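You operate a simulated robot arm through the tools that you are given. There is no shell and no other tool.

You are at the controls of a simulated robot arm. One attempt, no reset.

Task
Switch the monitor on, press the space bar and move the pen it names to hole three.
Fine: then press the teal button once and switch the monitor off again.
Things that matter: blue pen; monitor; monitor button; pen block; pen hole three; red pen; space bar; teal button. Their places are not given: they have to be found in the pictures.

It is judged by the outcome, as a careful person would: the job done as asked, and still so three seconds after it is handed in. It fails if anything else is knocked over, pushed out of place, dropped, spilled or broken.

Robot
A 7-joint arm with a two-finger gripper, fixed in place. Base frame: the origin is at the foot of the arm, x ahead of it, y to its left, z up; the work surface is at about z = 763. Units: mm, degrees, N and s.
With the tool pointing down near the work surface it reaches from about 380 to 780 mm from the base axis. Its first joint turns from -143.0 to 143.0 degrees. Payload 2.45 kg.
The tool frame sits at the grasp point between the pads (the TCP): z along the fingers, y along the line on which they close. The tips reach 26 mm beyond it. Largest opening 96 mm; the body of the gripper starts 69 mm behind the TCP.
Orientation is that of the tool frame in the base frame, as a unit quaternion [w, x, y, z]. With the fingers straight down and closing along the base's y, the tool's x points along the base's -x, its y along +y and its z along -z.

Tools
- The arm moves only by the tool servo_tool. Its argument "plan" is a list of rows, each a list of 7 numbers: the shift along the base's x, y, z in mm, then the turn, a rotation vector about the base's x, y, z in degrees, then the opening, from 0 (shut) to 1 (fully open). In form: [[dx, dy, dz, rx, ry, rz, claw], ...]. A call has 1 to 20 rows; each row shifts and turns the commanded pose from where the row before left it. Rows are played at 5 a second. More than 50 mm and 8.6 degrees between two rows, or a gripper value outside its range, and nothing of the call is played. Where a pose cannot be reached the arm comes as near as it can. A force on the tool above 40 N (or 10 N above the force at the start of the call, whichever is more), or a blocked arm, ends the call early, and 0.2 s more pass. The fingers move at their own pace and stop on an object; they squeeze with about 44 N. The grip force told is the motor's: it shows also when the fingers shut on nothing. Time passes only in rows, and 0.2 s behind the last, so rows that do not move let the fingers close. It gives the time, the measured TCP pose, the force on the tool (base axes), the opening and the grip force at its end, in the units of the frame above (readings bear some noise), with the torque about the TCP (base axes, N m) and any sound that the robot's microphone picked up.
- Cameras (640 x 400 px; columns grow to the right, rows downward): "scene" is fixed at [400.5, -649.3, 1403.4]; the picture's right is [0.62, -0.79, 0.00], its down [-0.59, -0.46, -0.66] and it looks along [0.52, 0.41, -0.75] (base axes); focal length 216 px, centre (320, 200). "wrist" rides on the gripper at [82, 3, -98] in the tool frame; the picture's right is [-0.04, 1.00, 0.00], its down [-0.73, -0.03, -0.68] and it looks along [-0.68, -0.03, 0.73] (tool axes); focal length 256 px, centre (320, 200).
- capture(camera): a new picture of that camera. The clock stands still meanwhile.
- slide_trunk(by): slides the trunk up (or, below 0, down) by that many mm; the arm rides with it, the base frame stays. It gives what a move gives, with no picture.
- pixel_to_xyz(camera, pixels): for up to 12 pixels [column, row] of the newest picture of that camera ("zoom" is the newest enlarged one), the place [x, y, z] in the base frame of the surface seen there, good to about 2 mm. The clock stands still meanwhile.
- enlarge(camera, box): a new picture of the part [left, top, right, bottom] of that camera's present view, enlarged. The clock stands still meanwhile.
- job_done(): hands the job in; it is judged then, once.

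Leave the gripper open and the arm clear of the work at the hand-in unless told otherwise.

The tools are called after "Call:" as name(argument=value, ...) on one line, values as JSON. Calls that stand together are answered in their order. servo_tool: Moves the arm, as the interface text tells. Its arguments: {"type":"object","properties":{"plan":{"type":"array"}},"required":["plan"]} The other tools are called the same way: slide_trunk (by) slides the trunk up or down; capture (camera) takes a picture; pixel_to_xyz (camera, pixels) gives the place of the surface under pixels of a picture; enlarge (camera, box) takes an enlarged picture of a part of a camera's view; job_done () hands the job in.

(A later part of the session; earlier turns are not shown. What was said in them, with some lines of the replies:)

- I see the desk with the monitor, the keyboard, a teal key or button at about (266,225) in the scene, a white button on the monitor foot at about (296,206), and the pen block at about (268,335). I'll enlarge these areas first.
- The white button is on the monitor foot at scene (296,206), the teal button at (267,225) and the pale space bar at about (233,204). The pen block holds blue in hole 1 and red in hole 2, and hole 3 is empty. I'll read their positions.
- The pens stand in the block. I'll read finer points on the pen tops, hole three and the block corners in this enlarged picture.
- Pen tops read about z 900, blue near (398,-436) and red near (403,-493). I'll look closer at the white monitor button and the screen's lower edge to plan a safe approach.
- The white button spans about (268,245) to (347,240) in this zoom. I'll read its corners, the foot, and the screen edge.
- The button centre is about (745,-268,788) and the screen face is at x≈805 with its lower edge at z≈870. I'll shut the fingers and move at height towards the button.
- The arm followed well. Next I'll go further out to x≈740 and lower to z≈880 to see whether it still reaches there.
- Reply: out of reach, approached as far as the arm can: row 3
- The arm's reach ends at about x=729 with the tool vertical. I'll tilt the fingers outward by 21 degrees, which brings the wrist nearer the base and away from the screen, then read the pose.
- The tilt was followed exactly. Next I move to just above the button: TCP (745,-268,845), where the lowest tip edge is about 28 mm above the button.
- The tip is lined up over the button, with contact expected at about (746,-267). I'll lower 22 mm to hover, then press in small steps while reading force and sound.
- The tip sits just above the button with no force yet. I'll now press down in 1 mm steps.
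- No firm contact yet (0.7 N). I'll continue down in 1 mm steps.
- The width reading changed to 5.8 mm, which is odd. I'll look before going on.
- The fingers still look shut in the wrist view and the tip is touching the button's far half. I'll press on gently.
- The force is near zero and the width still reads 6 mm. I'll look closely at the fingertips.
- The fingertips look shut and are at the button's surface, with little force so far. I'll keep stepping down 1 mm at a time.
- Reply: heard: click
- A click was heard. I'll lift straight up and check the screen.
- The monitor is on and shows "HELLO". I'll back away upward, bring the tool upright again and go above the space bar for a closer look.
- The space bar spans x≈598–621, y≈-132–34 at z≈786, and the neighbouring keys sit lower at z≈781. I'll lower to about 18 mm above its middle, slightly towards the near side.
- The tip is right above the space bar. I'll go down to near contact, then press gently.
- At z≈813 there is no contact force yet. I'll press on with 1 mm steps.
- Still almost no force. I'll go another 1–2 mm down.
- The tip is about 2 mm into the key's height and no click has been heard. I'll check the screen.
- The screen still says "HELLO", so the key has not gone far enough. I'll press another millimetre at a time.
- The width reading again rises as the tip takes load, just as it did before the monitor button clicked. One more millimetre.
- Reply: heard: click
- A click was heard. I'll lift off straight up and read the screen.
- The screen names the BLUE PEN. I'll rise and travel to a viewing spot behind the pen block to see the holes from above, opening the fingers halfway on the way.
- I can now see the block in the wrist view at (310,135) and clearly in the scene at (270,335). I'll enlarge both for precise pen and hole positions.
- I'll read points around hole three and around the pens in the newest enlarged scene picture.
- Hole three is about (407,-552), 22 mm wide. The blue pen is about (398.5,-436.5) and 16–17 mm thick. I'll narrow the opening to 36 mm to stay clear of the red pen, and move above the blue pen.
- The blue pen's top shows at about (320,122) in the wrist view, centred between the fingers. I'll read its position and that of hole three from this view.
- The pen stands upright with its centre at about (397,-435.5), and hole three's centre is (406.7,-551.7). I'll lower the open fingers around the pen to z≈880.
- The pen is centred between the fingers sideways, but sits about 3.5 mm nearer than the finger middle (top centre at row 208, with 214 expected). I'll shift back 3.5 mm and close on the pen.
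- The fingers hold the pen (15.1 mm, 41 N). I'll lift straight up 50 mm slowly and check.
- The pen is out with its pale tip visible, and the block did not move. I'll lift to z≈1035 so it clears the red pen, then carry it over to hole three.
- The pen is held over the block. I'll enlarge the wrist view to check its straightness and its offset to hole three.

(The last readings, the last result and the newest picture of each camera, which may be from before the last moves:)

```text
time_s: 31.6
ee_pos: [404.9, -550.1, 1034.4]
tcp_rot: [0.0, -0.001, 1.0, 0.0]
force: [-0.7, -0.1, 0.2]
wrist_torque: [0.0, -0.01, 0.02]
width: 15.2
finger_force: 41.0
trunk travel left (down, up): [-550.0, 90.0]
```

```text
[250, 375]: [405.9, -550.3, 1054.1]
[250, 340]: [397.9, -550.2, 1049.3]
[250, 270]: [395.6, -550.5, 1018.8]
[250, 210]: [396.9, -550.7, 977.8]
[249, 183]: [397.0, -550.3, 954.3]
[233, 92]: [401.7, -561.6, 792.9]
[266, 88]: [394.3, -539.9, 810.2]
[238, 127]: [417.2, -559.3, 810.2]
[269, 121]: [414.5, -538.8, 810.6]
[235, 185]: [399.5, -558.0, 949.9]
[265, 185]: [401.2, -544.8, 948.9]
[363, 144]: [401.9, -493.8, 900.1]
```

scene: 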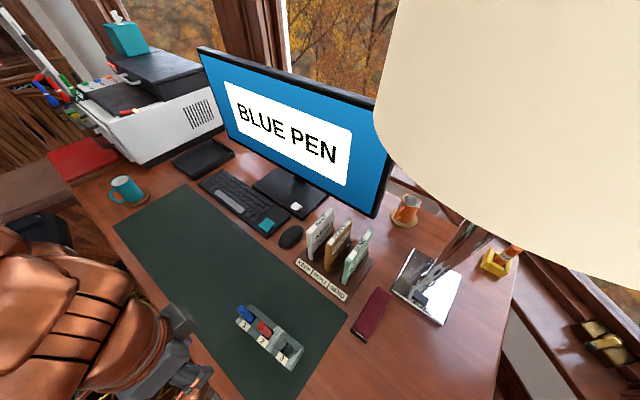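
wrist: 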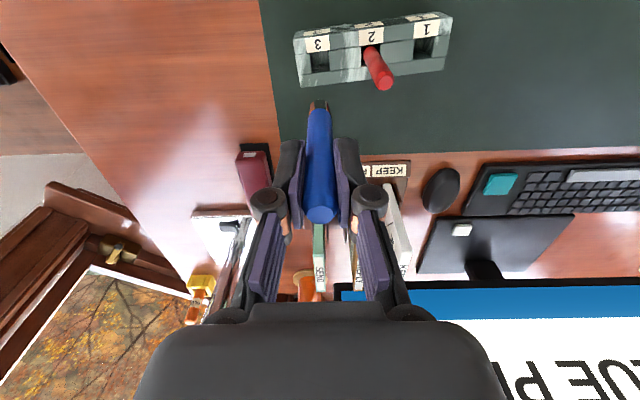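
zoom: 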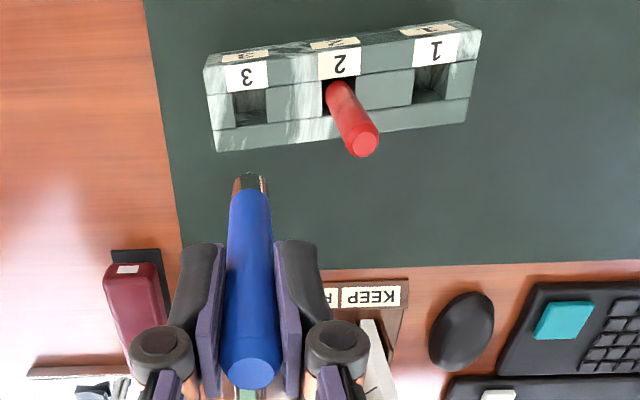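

The pen hangs straight with its centre at about (404.9,-550.3), and the hole centre is (406.7,-551.6). I'll correct by (+1.8,-1.4) and lower until the pen's tip is about 20 mm above the block.

Call:
servo_tool(plan=[[1.8, -1.4, -10, 0, 0, 0, 0.1], [0, 0, -25, 0, 0, 0, 0.1], [0, 0, -25, 0, 0, 0, 0.1], [0, 0, -25, 0, 0, 0, 0.1], [0, 0, -13, 0, 0, 0, 0.1], [0, 0, 0, 0, 0, 0, 0.1], [0, 0, 0, 0, 0, 0, 0.1]])

Call:
enlarge(camera="wrist", box=[220, 20, 460, 170])

Call:
enlarge(camera="scene", box=[230, 290, 320, 385])

```text
time_s: 33.2
ee_pos: [407.3, -551.1, 939.4]
tcp_rot: [0.0, 0.0, 1.0, 0.0]
force: [-0.2, -0.3, -0.5]
wrist_torque: [-0.01, 0.02, 0.01]
width: 15.1
finger_force: 42.1
trunk travel left (down, up): [-550.0, 90.0]
```

```text
2.67 times, centred on (340, 95) of wrist
```

zoom: 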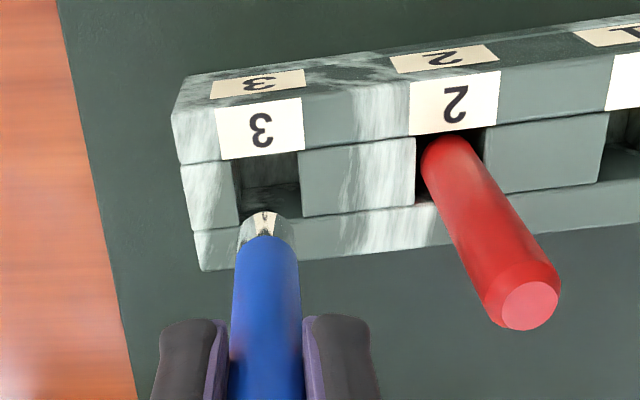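

```text
4.21 times, centred on (275, 338) of scene
```

zoom: 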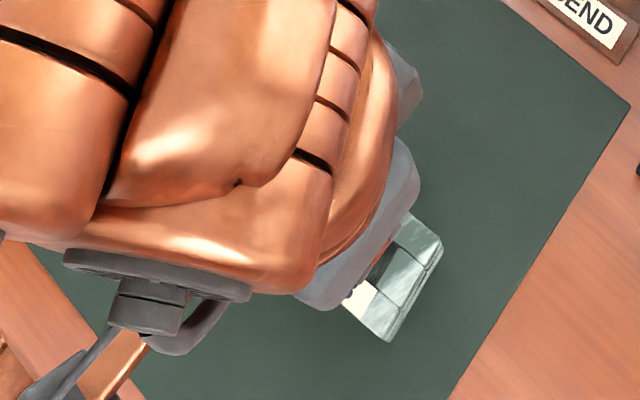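

The pen axis projects to within about half a millimetre of the middle of hole three. I'll lower 32 mm slowly so the tip enters the hole, and watch the force.

Call:
servo_tool(plan=[[0, 0, -8, 0, 0, 0, 0.1], [0, 0, -8, 0, 0, 0, 0.1], [0, 0, -6, 0, 0, 0, 0.1], [0, 0, -5, 0, 0, 0, 0.1], [0, 0, -5, 0, 0, 0, 0.1], [0, 0, 0, 0, 0, 0, 0.1]])

Call:
enlarge(camera="wrist", box=[220, 20, 460, 170])

```text
time_s: 34.6
ee_pos: [407.7, -553.3, 905.5]
tcp_rot: [0.0, 0.0, 1.0, 0.0]
force: [-0.3, -0.9, -0.3]
wrist_torque: [-0.02, 0.01, 0.0]
width: 15.3
finger_force: 41.3
trunk travel left (down, up): [-550.0, 90.0]
```

```text
2.67 times, centred on (340, 95) of wrist
```

zoom: 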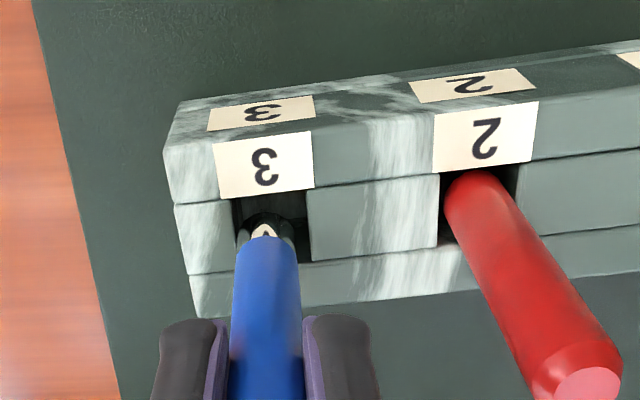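

The tip is inside hole three with no contact force. I'll trim by (-0.8,+1.2) and lower to the seating height, about z 882.

Call:
servo_tool(plan=[[-0.8, 1.2, -4, 0, 0, 0, 0.1], [0, 0, -5, 0, 0, 0, 0.1], [0, 0, -5, 0, 0, 0, 0.1], [0, 0, -4, 0, 0, 0, 0.1], [0, 0, -2, 0, 0, 0, 0.1], [0, 0, 0, 0, 0, 0, 0.1]])

Call:
enlarge(camera="wrist", box=[220, 40, 460, 240])

```text
time_s: 36.0
ee_pos: [406.1, -551.6, 885.4]
tcp_rot: [0.001, 0.0, 1.0, 0.0]
force: [0.2, 0.6, -0.5]
wrist_torque: [-0.02, 0.01, 0.01]
width: 15.3
finger_force: 41.3
trunk travel left (down, up): [-550.0, 90.0]
```

```text
2.00 times, centred on (340, 140) of wrist
```

zoom: 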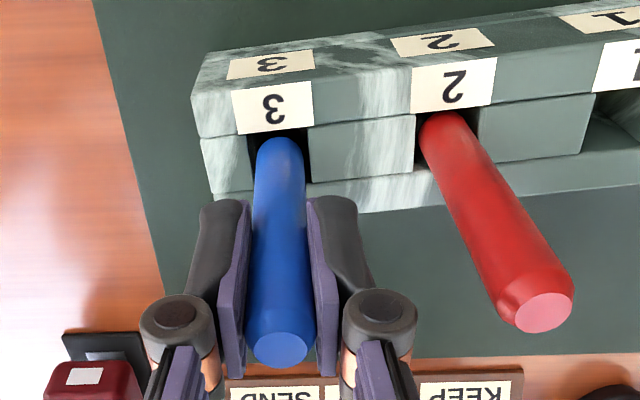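

The pen is well inside hole three. It was seated at a tool height of about 881 when I grasped it, so I'll lower the last few millimetres in 1 mm steps.

Call:
servo_tool(plan=[[0, 0, -1.5, 0, 0, 0, 0.1], [0, 0, -1, 0, 0, 0, 0.1], [0, 0, -1, 0, 0, 0, 0.1], [0, 0, 0, 0, 0, 0, 0.1]])

```text
time_s: 37.0
ee_pos: [405.4, -552.1, 883.0]
tcp_rot: [0.0, 0.0, 1.0, -0.001]
force: [-0.3, 0.2, -0.2]
wrist_torque: [0.02, 0.0, 0.01]
width: 15.4
finger_force: 41.0
trunk travel left (down, up): [-550.0, 90.0]
```

Call:
servo_tool(plan=[[0, 0, -1, 0, 0, 0, 0.1], [0, 0, -0.7, 0, 0, 0, 0.1], [0, 0, 0, 0, 0, 0, 0.1]])

Call:
enlarge(camera="wrist", box=[220, 40, 460, 240])

```text
time_s: 37.8
ee_pos: [404.6, -550.6, 880.9]
tcp_rot: [0.0, 0.0, 1.0, 0.0]
force: [-1.5, 0.1, 8.7]
wrist_torque: [0.06, 0.13, -0.01]
width: 15.2
finger_force: 41.2
trunk travel left (down, up): [-550.0, 90.0]
```

```text
2.00 times, centred on (340, 140) of wrist
```

zoom: 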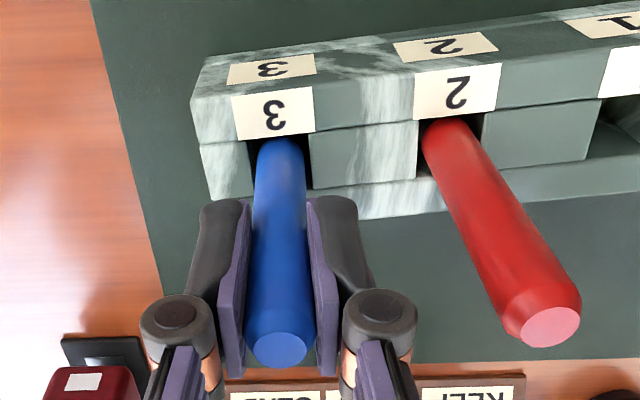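

The 8.7 N upward force shows that the pen is seated, and it is centred in the hole. I'll ease up half a millimetre and open the fingers to 36 mm.

Call:
servo_tool(plan=[[0, 0, 0.6, 0, 0, 0, 0.1], [0, 0, 0, 0, 0, 0, 0.2], [0, 0, 0, 0, 0, 0, 0.28], [0, 0, 0, 0, 0, 0, 0.36], [0, 0, 0, 0, 0, 0, 0.36], [0, 0, 0, 0, 0, 0, 0.36]])

Call:
enlarge(camera="wrist", box=[220, 40, 460, 240])

```text
time_s: 39.2
ee_pos: [405.0, -551.7, 880.4]
tcp_rot: [0.0, 0.0, 1.0, 0.0]
force: [-0.3, -0.8, 0.3]
wrist_torque: [0.01, -0.05, -0.02]
width: 34.8
finger_force: 0.0
trunk travel left (down, up): [-550.0, 90.0]
```

```text
2.00 times, centred on (340, 140) of wrist
```

zoom: 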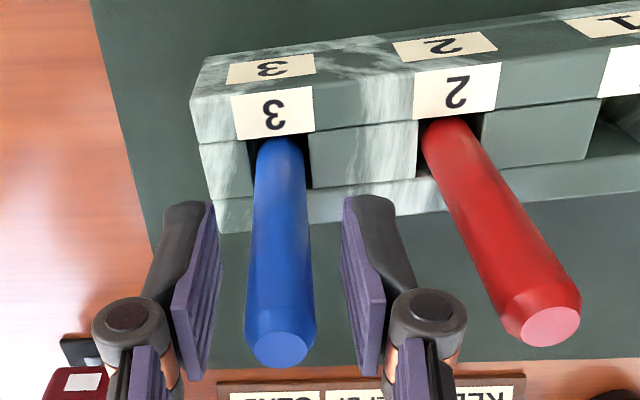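

The fingers are clear of the pen and it stands upright in hole three. I'll lift straight up and check the scene.

Call:
servo_tool(plan=[[0, 0, 8, 0, 0, 0, 0.36], [0, 0, 20, 0, 0, 0, 0.36], [0, 0, 30, 0, 0, 0, 0.36], [0, 0, 40, 0, 0, 0, 0.36], [0, 0, 42, 0, 0, 0, 0.36], [-20, 40, 0, 0, 0, 0, 0.36], [-20, 40, 0, 0, 0, 0, 0.36], [0, 0, 0, 0, 0, 0, 0.36]])

Call:
capture(camera="wrist")

Call:
capture(camera="scene")

```text
time_s: 41.0
ee_pos: [364.2, -471.0, 1021.1]
tcp_rot: [0.0, -0.001, 1.0, 0.0]
force: [0.2, 0.1, 0.0]
wrist_torque: [0.01, -0.03, 0.02]
width: 34.7
finger_force: 0.1
trunk travel left (down, up): [-550.0, 90.0]
```

```text
taken
```

wrist: 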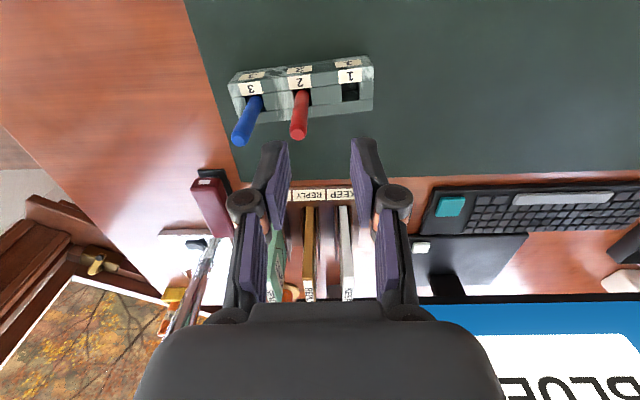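

```text
taken
```

scene: 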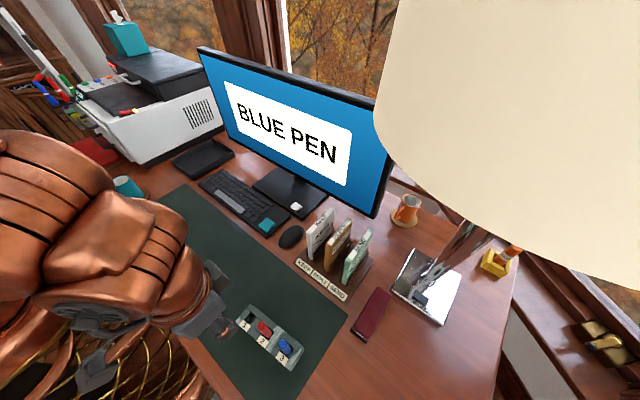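

The blue pen stands in hole three and the red pen is still in hole two. I'll check the pen-top heights and take precise readings of the teal button.

Call:
pixel_to_xyz(camera="wrist", pixels=[[239, 140], [297, 134], [250, 105], [450, 206], [440, 198], [464, 198], [436, 215], [461, 215], [489, 200], [422, 247]])

Call:
enlarge(camera="scene", box=[235, 195, 299, 245])

```text
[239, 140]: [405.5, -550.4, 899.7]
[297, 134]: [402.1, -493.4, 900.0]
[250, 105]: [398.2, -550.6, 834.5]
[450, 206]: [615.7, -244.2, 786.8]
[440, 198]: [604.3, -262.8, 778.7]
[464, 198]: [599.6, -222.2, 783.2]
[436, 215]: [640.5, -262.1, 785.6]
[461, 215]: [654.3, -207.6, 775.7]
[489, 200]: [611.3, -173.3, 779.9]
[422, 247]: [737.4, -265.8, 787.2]
```

```text
8.00 times, centred on (267, 220) of scene
```

zoom: 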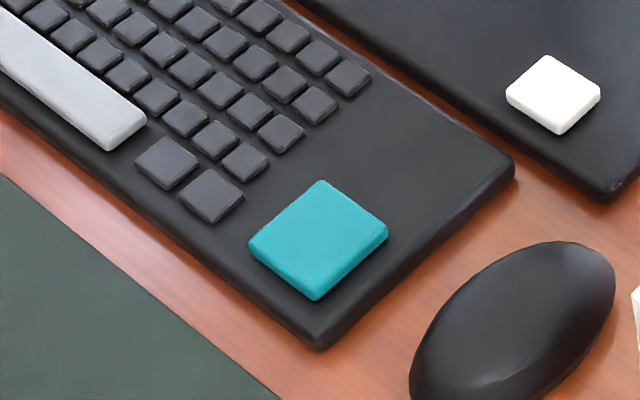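

The blue pen's top is at z≈900, the same as the red pen's, so it is fully seated. Next I'll read the teal button's corners in this enlarged picture.

Call:
pixel_to_xyz(camera="zoom", pixels=[[320, 186], [254, 240], [316, 285], [382, 232], [318, 235], [215, 195], [535, 290], [480, 330]])

```text
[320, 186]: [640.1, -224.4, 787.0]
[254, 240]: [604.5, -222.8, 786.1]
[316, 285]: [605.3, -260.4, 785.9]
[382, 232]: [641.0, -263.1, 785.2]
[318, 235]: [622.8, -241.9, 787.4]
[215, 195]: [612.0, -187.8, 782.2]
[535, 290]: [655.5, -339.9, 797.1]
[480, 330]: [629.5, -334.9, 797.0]
```

The teal button's centre is (622.5,-243) at z≈787, and it is 36 mm wide. I'll shut the fingers, travel high and stop above it.

Call:
servo_tool(plan=[[10, 25, 0, 0, 0, 0, 0.2], [31, 29, 0, 0, 0, 0, 0], [31, 29, 0, 0, 0, 0, 0], [31, 29, 0, 0, 0, 0, 0], [31, 29, 0, 0, 0, 0, 0], [31, 29, 0, 0, 0, 0, 0], [31, 29, 0, 0, 0, 0, 0], [31, 15, -20, 0, 0, 0, 0], [31, 14, -30, 0, 0, 0, 0], [0, 0, -40, 0, 0, 0, 0], [0, 0, -40, 0, 0, 0, 0], [0, 0, -40, 0, 0, 0, 0], [0, 0, 0, 0, 0, 0, 0], [0, 0, 0, 0, 0, 0, 0]])

Call:
capture(camera="wrist")

Call:
enlarge(camera="scene", box=[225, 170, 321, 245])

```text
time_s: 44.0
ee_pos: [624.5, -244.5, 851.1]
tcp_rot: [0.0, 0.0, 1.0, 0.001]
force: [-0.8, -0.6, -0.5]
wrist_torque: [-0.02, 0.0, 0.01]
width: 0.0
finger_force: 28.9
trunk travel left (down, up): [-550.0, 90.0]
```

```text
taken
```

wrist: 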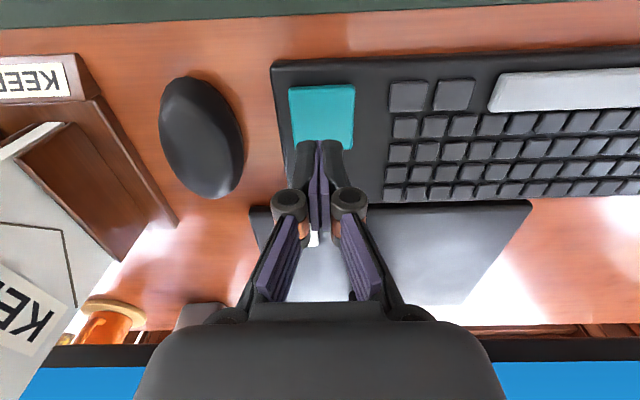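

```text
5.33 times, centred on (273, 208) of scene
```

zoom: 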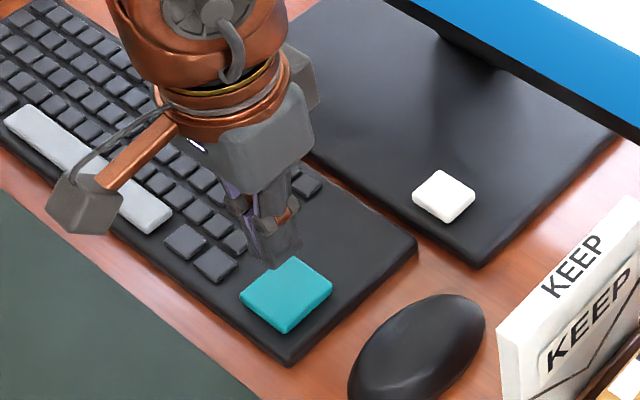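

The tip is over the teal button, about 3 mm beyond its centre. I'll correct that and lower to just above contact.

Call:
servo_tool(plan=[[-3, 1, -15, 0, 0, 0, 0], [0, 0, -15, 0, 0, 0, 0], [0, 0, -5, 0, 0, 0, 0], [0, 0, -2, 0, 0, 0, 0], [0, 0, 0, 0, 0, 0, 0]])

```text
time_s: 45.2
ee_pos: [621.6, -242.0, 813.7]
tcp_rot: [0.001, 0.0, 1.0, 0.0]
force: [-1.0, 0.5, -0.4]
wrist_torque: [0.03, -0.01, -0.02]
width: 0.0
finger_force: 28.6
trunk travel left (down, up): [-550.0, 90.0]
```

The tip is at about the button's surface (621.6,-242). I'll press down in 1 mm steps.

Call:
servo_tool(plan=[[0, 0, -1, 0, 0, 0, 0], [0, 0, -1, 0, 0, 0, 0], [0, 0, -1, 0, 0, 0, 0], [0, 0, 0, 0, 0, 0, 0]])

```text
time_s: 46.2
ee_pos: [621.1, -242.7, 811.8]
tcp_rot: [0.0, 0.0, 1.0, 0.0]
force: [0.2, -0.1, -0.1]
wrist_torque: [0.0, 0.01, 0.02]
width: 0.1
finger_force: 28.2
trunk travel left (down, up): [-550.0, 90.0]
```

Call:
servo_tool(plan=[[0, 0, -1, 0, 0, 0, 0], [0, 0, 0, 0, 0, 0, 0]])

```text
time_s: 46.8
ee_pos: [620.8, -243.0, 810.6]
tcp_rot: [0.0, 0.0, 1.0, 0.0]
force: [0.2, 0.2, 0.3]
wrist_torque: [0.0, -0.01, 0.01]
width: 5.6
finger_force: 27.9
trunk travel left (down, up): [-550.0, 90.0]
```

The width reading rises again, so the tip is taking load, but there is no click yet. Another millimetre.

Call:
servo_tool(plan=[[0, 0, -1, 0, 0, 0, 0], [0, 0, 0, 0, 0, 0, 0]])

```text
time_s: 47.4
ee_pos: [621.0, -242.2, 809.2]
tcp_rot: [0.0, 0.0, 1.0, -0.001]
force: [-0.2, 0.4, 1.0]
wrist_torque: [0.01, -0.01, 0.0]
width: 6.2
finger_force: 28.4
trunk travel left (down, up): [-550.0, 90.0]
```

Call:
servo_tool(plan=[[0, 0, -1, 0, 0, 0, 0], [0, 0, 0, 0, 0, 0, 0]])

```text
time_s: 48.0
ee_pos: [620.4, -242.2, 809.6]
tcp_rot: [0.0, 0.001, 1.0, 0.0]
force: [0.6, -0.3, 1.2]
wrist_torque: [-0.05, -0.02, 0.01]
width: 5.9
finger_force: 28.2
trunk travel left (down, up): [-550.0, 90.0]
heard: click
```

The teal button clicked once. I'll lift straight up and check the picture.

Call:
servo_tool(plan=[[0, 0, 4, 0, 0, 0, 0], [0, 0, 15, 0, 0, 0, 0], [0, 0, 30, 0, 0, 0, 0], [0, 0, 35, 0, 0, 0, 0], [0, 0, 0, 0, 0, 0, 0]])

Call:
capture(camera="scene")

```text
time_s: 49.2
ee_pos: [620.6, -241.6, 891.7]
tcp_rot: [0.0, 0.001, 1.0, 0.001]
force: [0.1, 0.4, 0.9]
wrist_torque: [0.0, -0.01, 0.0]
width: 0.2
finger_force: 28.6
trunk travel left (down, up): [-550.0, 90.0]
```

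```text
taken
```

scene: 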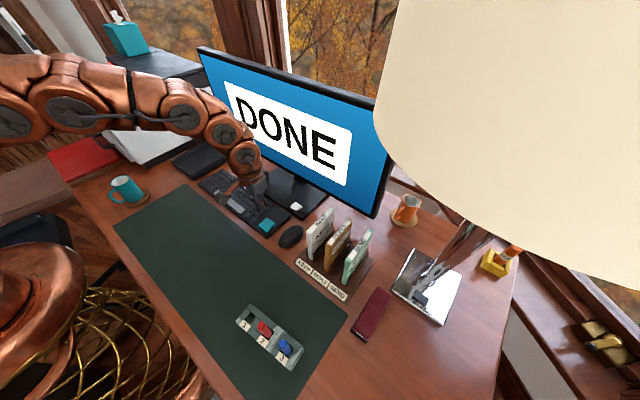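

The screen shows "DONE". Now I'll go back to the monitor button with the same 21-degree outward tilt, stopping above it.

Call:
servo_tool(plan=[[0, 0, 15, 0, -7, 0, 0], [15, -4, 0, 0, -7, 0, 0], [25, -5, 0, 0, -7, 0, 0], [30, -6, 0, 0, 0, 0, 0], [30, -6, -10, 0, 0, 0, 0], [25.4, -5.4, -22, 0, 0, 0, 0], [0, 0, -30, 0, 0, 0, 0], [0, 0, 0, 0, 0, 0, 0], [0, 0, 0, 0, 0, 0, 0]])

Call:
capture(camera="wrist")

Call:
enlarge(camera="scene", box=[250, 160, 346, 230])

```text
time_s: 51.2
ee_pos: [744.5, -268.3, 843.6]
tcp_rot: [0.182, 0.0, 0.983, 0.0]
force: [0.1, 0.0, 0.0]
wrist_torque: [0.02, 0.02, 0.0]
width: 0.0
finger_force: 28.2
trunk travel left (down, up): [-550.0, 90.0]
```

```text
taken
```

wrist: 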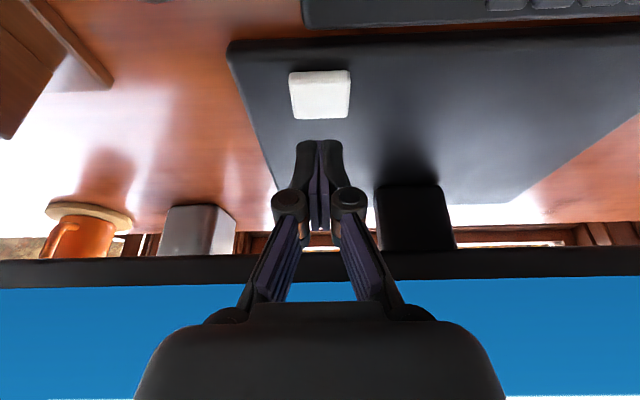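

```text
5.71 times, centred on (298, 195) of scene
```

zoom: 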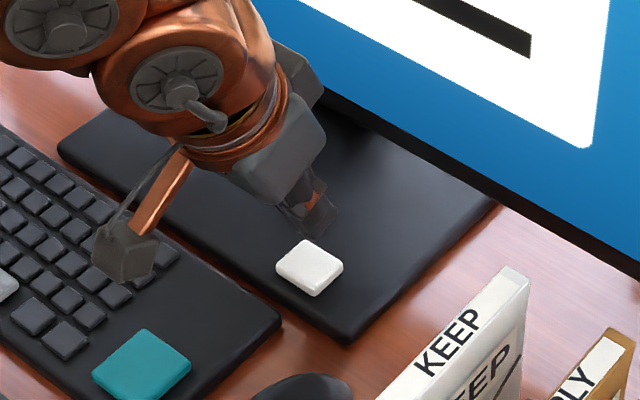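

The pose matches the first press: TCP (744.5,-268.3,843.6). I'll lower to just above the button, as before.

Call:
servo_tool(plan=[[0.5, 0, -12, 0, 0, 0, 0], [0, 0, -12, 0, 0, 0, 0], [0, 0, -3, 0, 0, 0, 0], [0, 0, -1.5, 0, 0, 0, 0], [0, 0, 0, 0, 0, 0, 0]])

```text
time_s: 52.4
ee_pos: [746.0, -267.8, 815.5]
tcp_rot: [0.182, 0.0, 0.983, 0.0]
force: [0.2, 0.6, 0.3]
wrist_torque: [0.0, -0.01, -0.01]
width: 0.0
finger_force: 28.6
trunk travel left (down, up): [-550.0, 90.0]
```

Near contact at z≈815.5. I'll press in 1 mm steps until the click.

Call:
servo_tool(plan=[[0, 0, -1, 0, 0, 0, 0], [0, 0, -1, 0, 0, 0, 0], [0, 0, 0, 0, 0, 0, 0]])

```text
time_s: 53.2
ee_pos: [746.4, -269.1, 816.0]
tcp_rot: [0.182, 0.0, 0.983, 0.0]
force: [0.0, 0.2, 0.1]
wrist_torque: [0.01, -0.03, 0.0]
width: 0.0
finger_force: 28.2
trunk travel left (down, up): [-550.0, 90.0]
```

Call:
servo_tool(plan=[[0, 0, -1, 0, 0, 0, 0], [0, 0, 0, 0, 0, 0, 0]])

```text
time_s: 53.8
ee_pos: [748.1, -268.4, 813.4]
tcp_rot: [0.182, 0.001, 0.983, -0.001]
force: [-0.5, 0.5, 0.5]
wrist_torque: [0.01, 0.0, -0.02]
width: 6.2
finger_force: 28.8
trunk travel left (down, up): [-550.0, 90.0]
```

The tip is taking load (width reads 6.2). Another millimetre.

Call:
servo_tool(plan=[[0, 0, -1, 0, 0, 0, 0], [0, 0, 0, 0, 0, 0, 0]])

```text
time_s: 54.4
ee_pos: [746.5, -268.5, 812.0]
tcp_rot: [0.183, 0.0, 0.983, 0.0]
force: [0.4, -0.3, 0.4]
wrist_torque: [0.03, 0.02, 0.0]
width: 6.1
finger_force: 28.8
trunk travel left (down, up): [-550.0, 90.0]
```

Call:
servo_tool(plan=[[0, 0, -1, 0, 0, 0, 0], [0, 0, 0, 0, 0, 0, 0]])

```text
time_s: 55.0
ee_pos: [746.5, -267.6, 812.2]
tcp_rot: [0.183, -0.001, 0.983, 0.0]
force: [0.2, -0.1, 1.7]
wrist_torque: [-0.07, 0.01, -0.01]
width: 6.2
finger_force: 28.7
trunk travel left (down, up): [-550.0, 90.0]
heard: click
```

The click was heard. I'll lift off and check that the screen is off.

Call:
servo_tool(plan=[[0, 0, 4, 0, 0, 0, 0], [0, 0, 10, 0, 0, 0, 0], [0, 0, 20, 0, 0, 0, 0], [-10, 3, 30, 0, 0, 0, 0], [0, 0, 0, 0, 0, 0, 0]])

Call:
capture(camera="scene")

```text
time_s: 56.2
ee_pos: [737.5, -265.5, 876.8]
tcp_rot: [0.183, 0.0, 0.983, 0.0]
force: [0.5, -0.3, -0.3]
wrist_torque: [0.01, 0.0, -0.01]
width: 0.0
finger_force: 28.6
trunk travel left (down, up): [-550.0, 90.0]
```

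```text
taken
```

scene: 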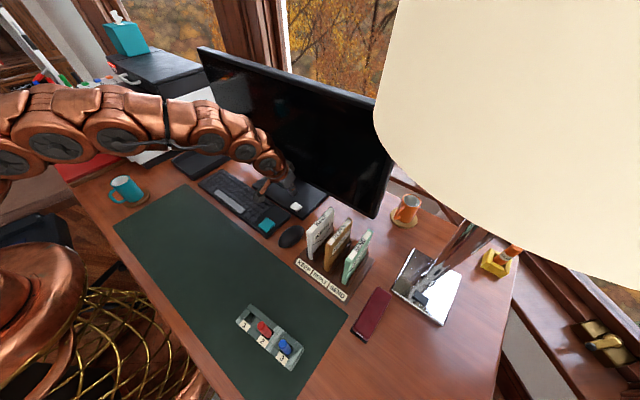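

The screen is dark again. I'll back away up and towards the base, bring the tool upright, and open the gripper clear of everything.

Call:
servo_tool(plan=[[-20, 0, 35, 0, 0, 0, 0], [-30, 0, 35, 0, 7, 0, 0], [-35, 0, 30, 0, 7, 0, 0], [-35, 0, 30, 0, 7, 0, 0], [-40, 0, 20, 0, 0, 0, 0.3], [-40, 0, 20, 0, 0, 0, 0.6], [-40, 0, 10, 0, 0, 0, 1], [0, 0, 0, 0, 0, 0, 1], [0, 0, 0, 0, 0, 0, 1], [0, 0, 0, 0, 0, 0, 1]])

Call:
capture(camera="scene")

Call:
enlarge(camera="scene", box=[220, 280, 332, 380])

Call:
capture(camera="wrist")

```text
time_s: 58.4
ee_pos: [494.8, -264.1, 1055.8]
tcp_rot: [0.0, 0.0, 1.0, 0.0]
force: [-0.1, 0.8, -1.0]
wrist_torque: [0.01, 0.02, -0.04]
width: 96.1
finger_force: 0.0
trunk travel left (down, up): [-550.0, 90.0]
```

```text
taken
```

scene: 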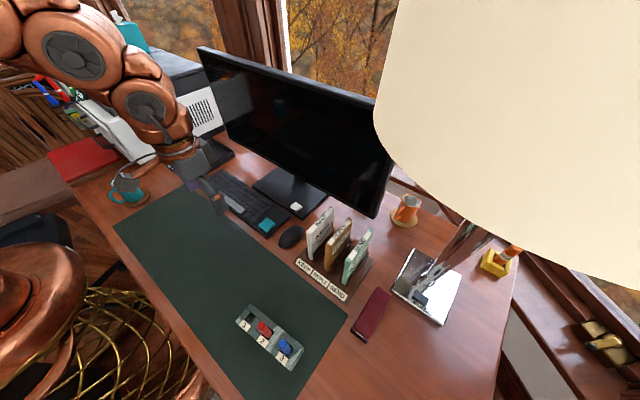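

```text
4.00 times, centred on (276, 330) of scene
```

zoom: 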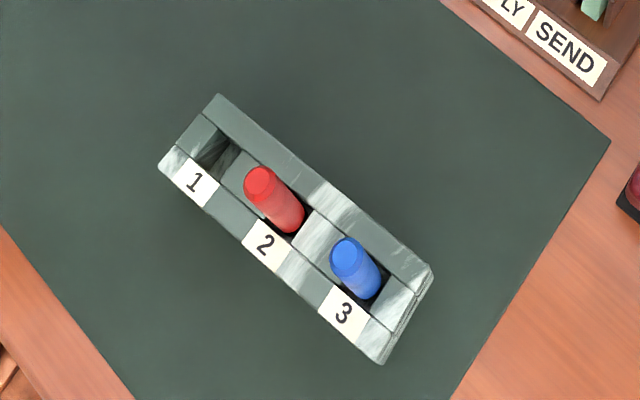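

```text
taken
```

wrist: 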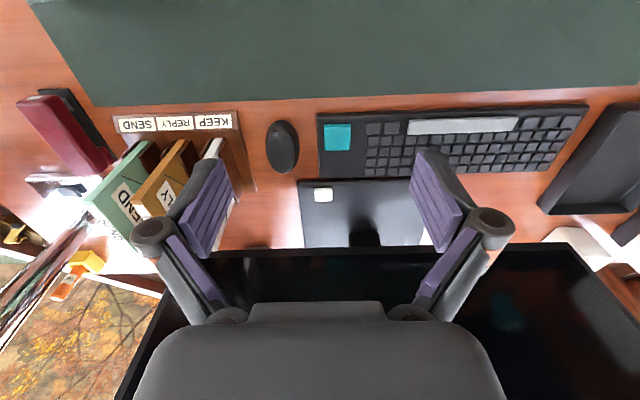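

The pictures show the job finished:
- **Pens:** the blue pen stands upright in hole three and the red pen is still in hole two. The block has not moved.
- **Teal button:** it was pressed once, and the screen answered "DONE".
- **Monitor:** it is off again.
- **Arm:** the gripper is open and clear of the work, and nothing else on the desk was disturbed.

I'm handing the job in.

Call:
job_done()

```text
The job is handed in.
```

The job is done and handed in. I switched the monitor on and pressed the space bar, and the screen named the **blue pen**. I moved that pen from hole one to hole three, where it stands upright and fully seated.

After that I pressed the teal button once, the screen showed "DONE", and I switched the monitor off again. The red pen, the pen block and everything else I could see on the desk stayed in place. The arm is clear of the work with the gripper open.
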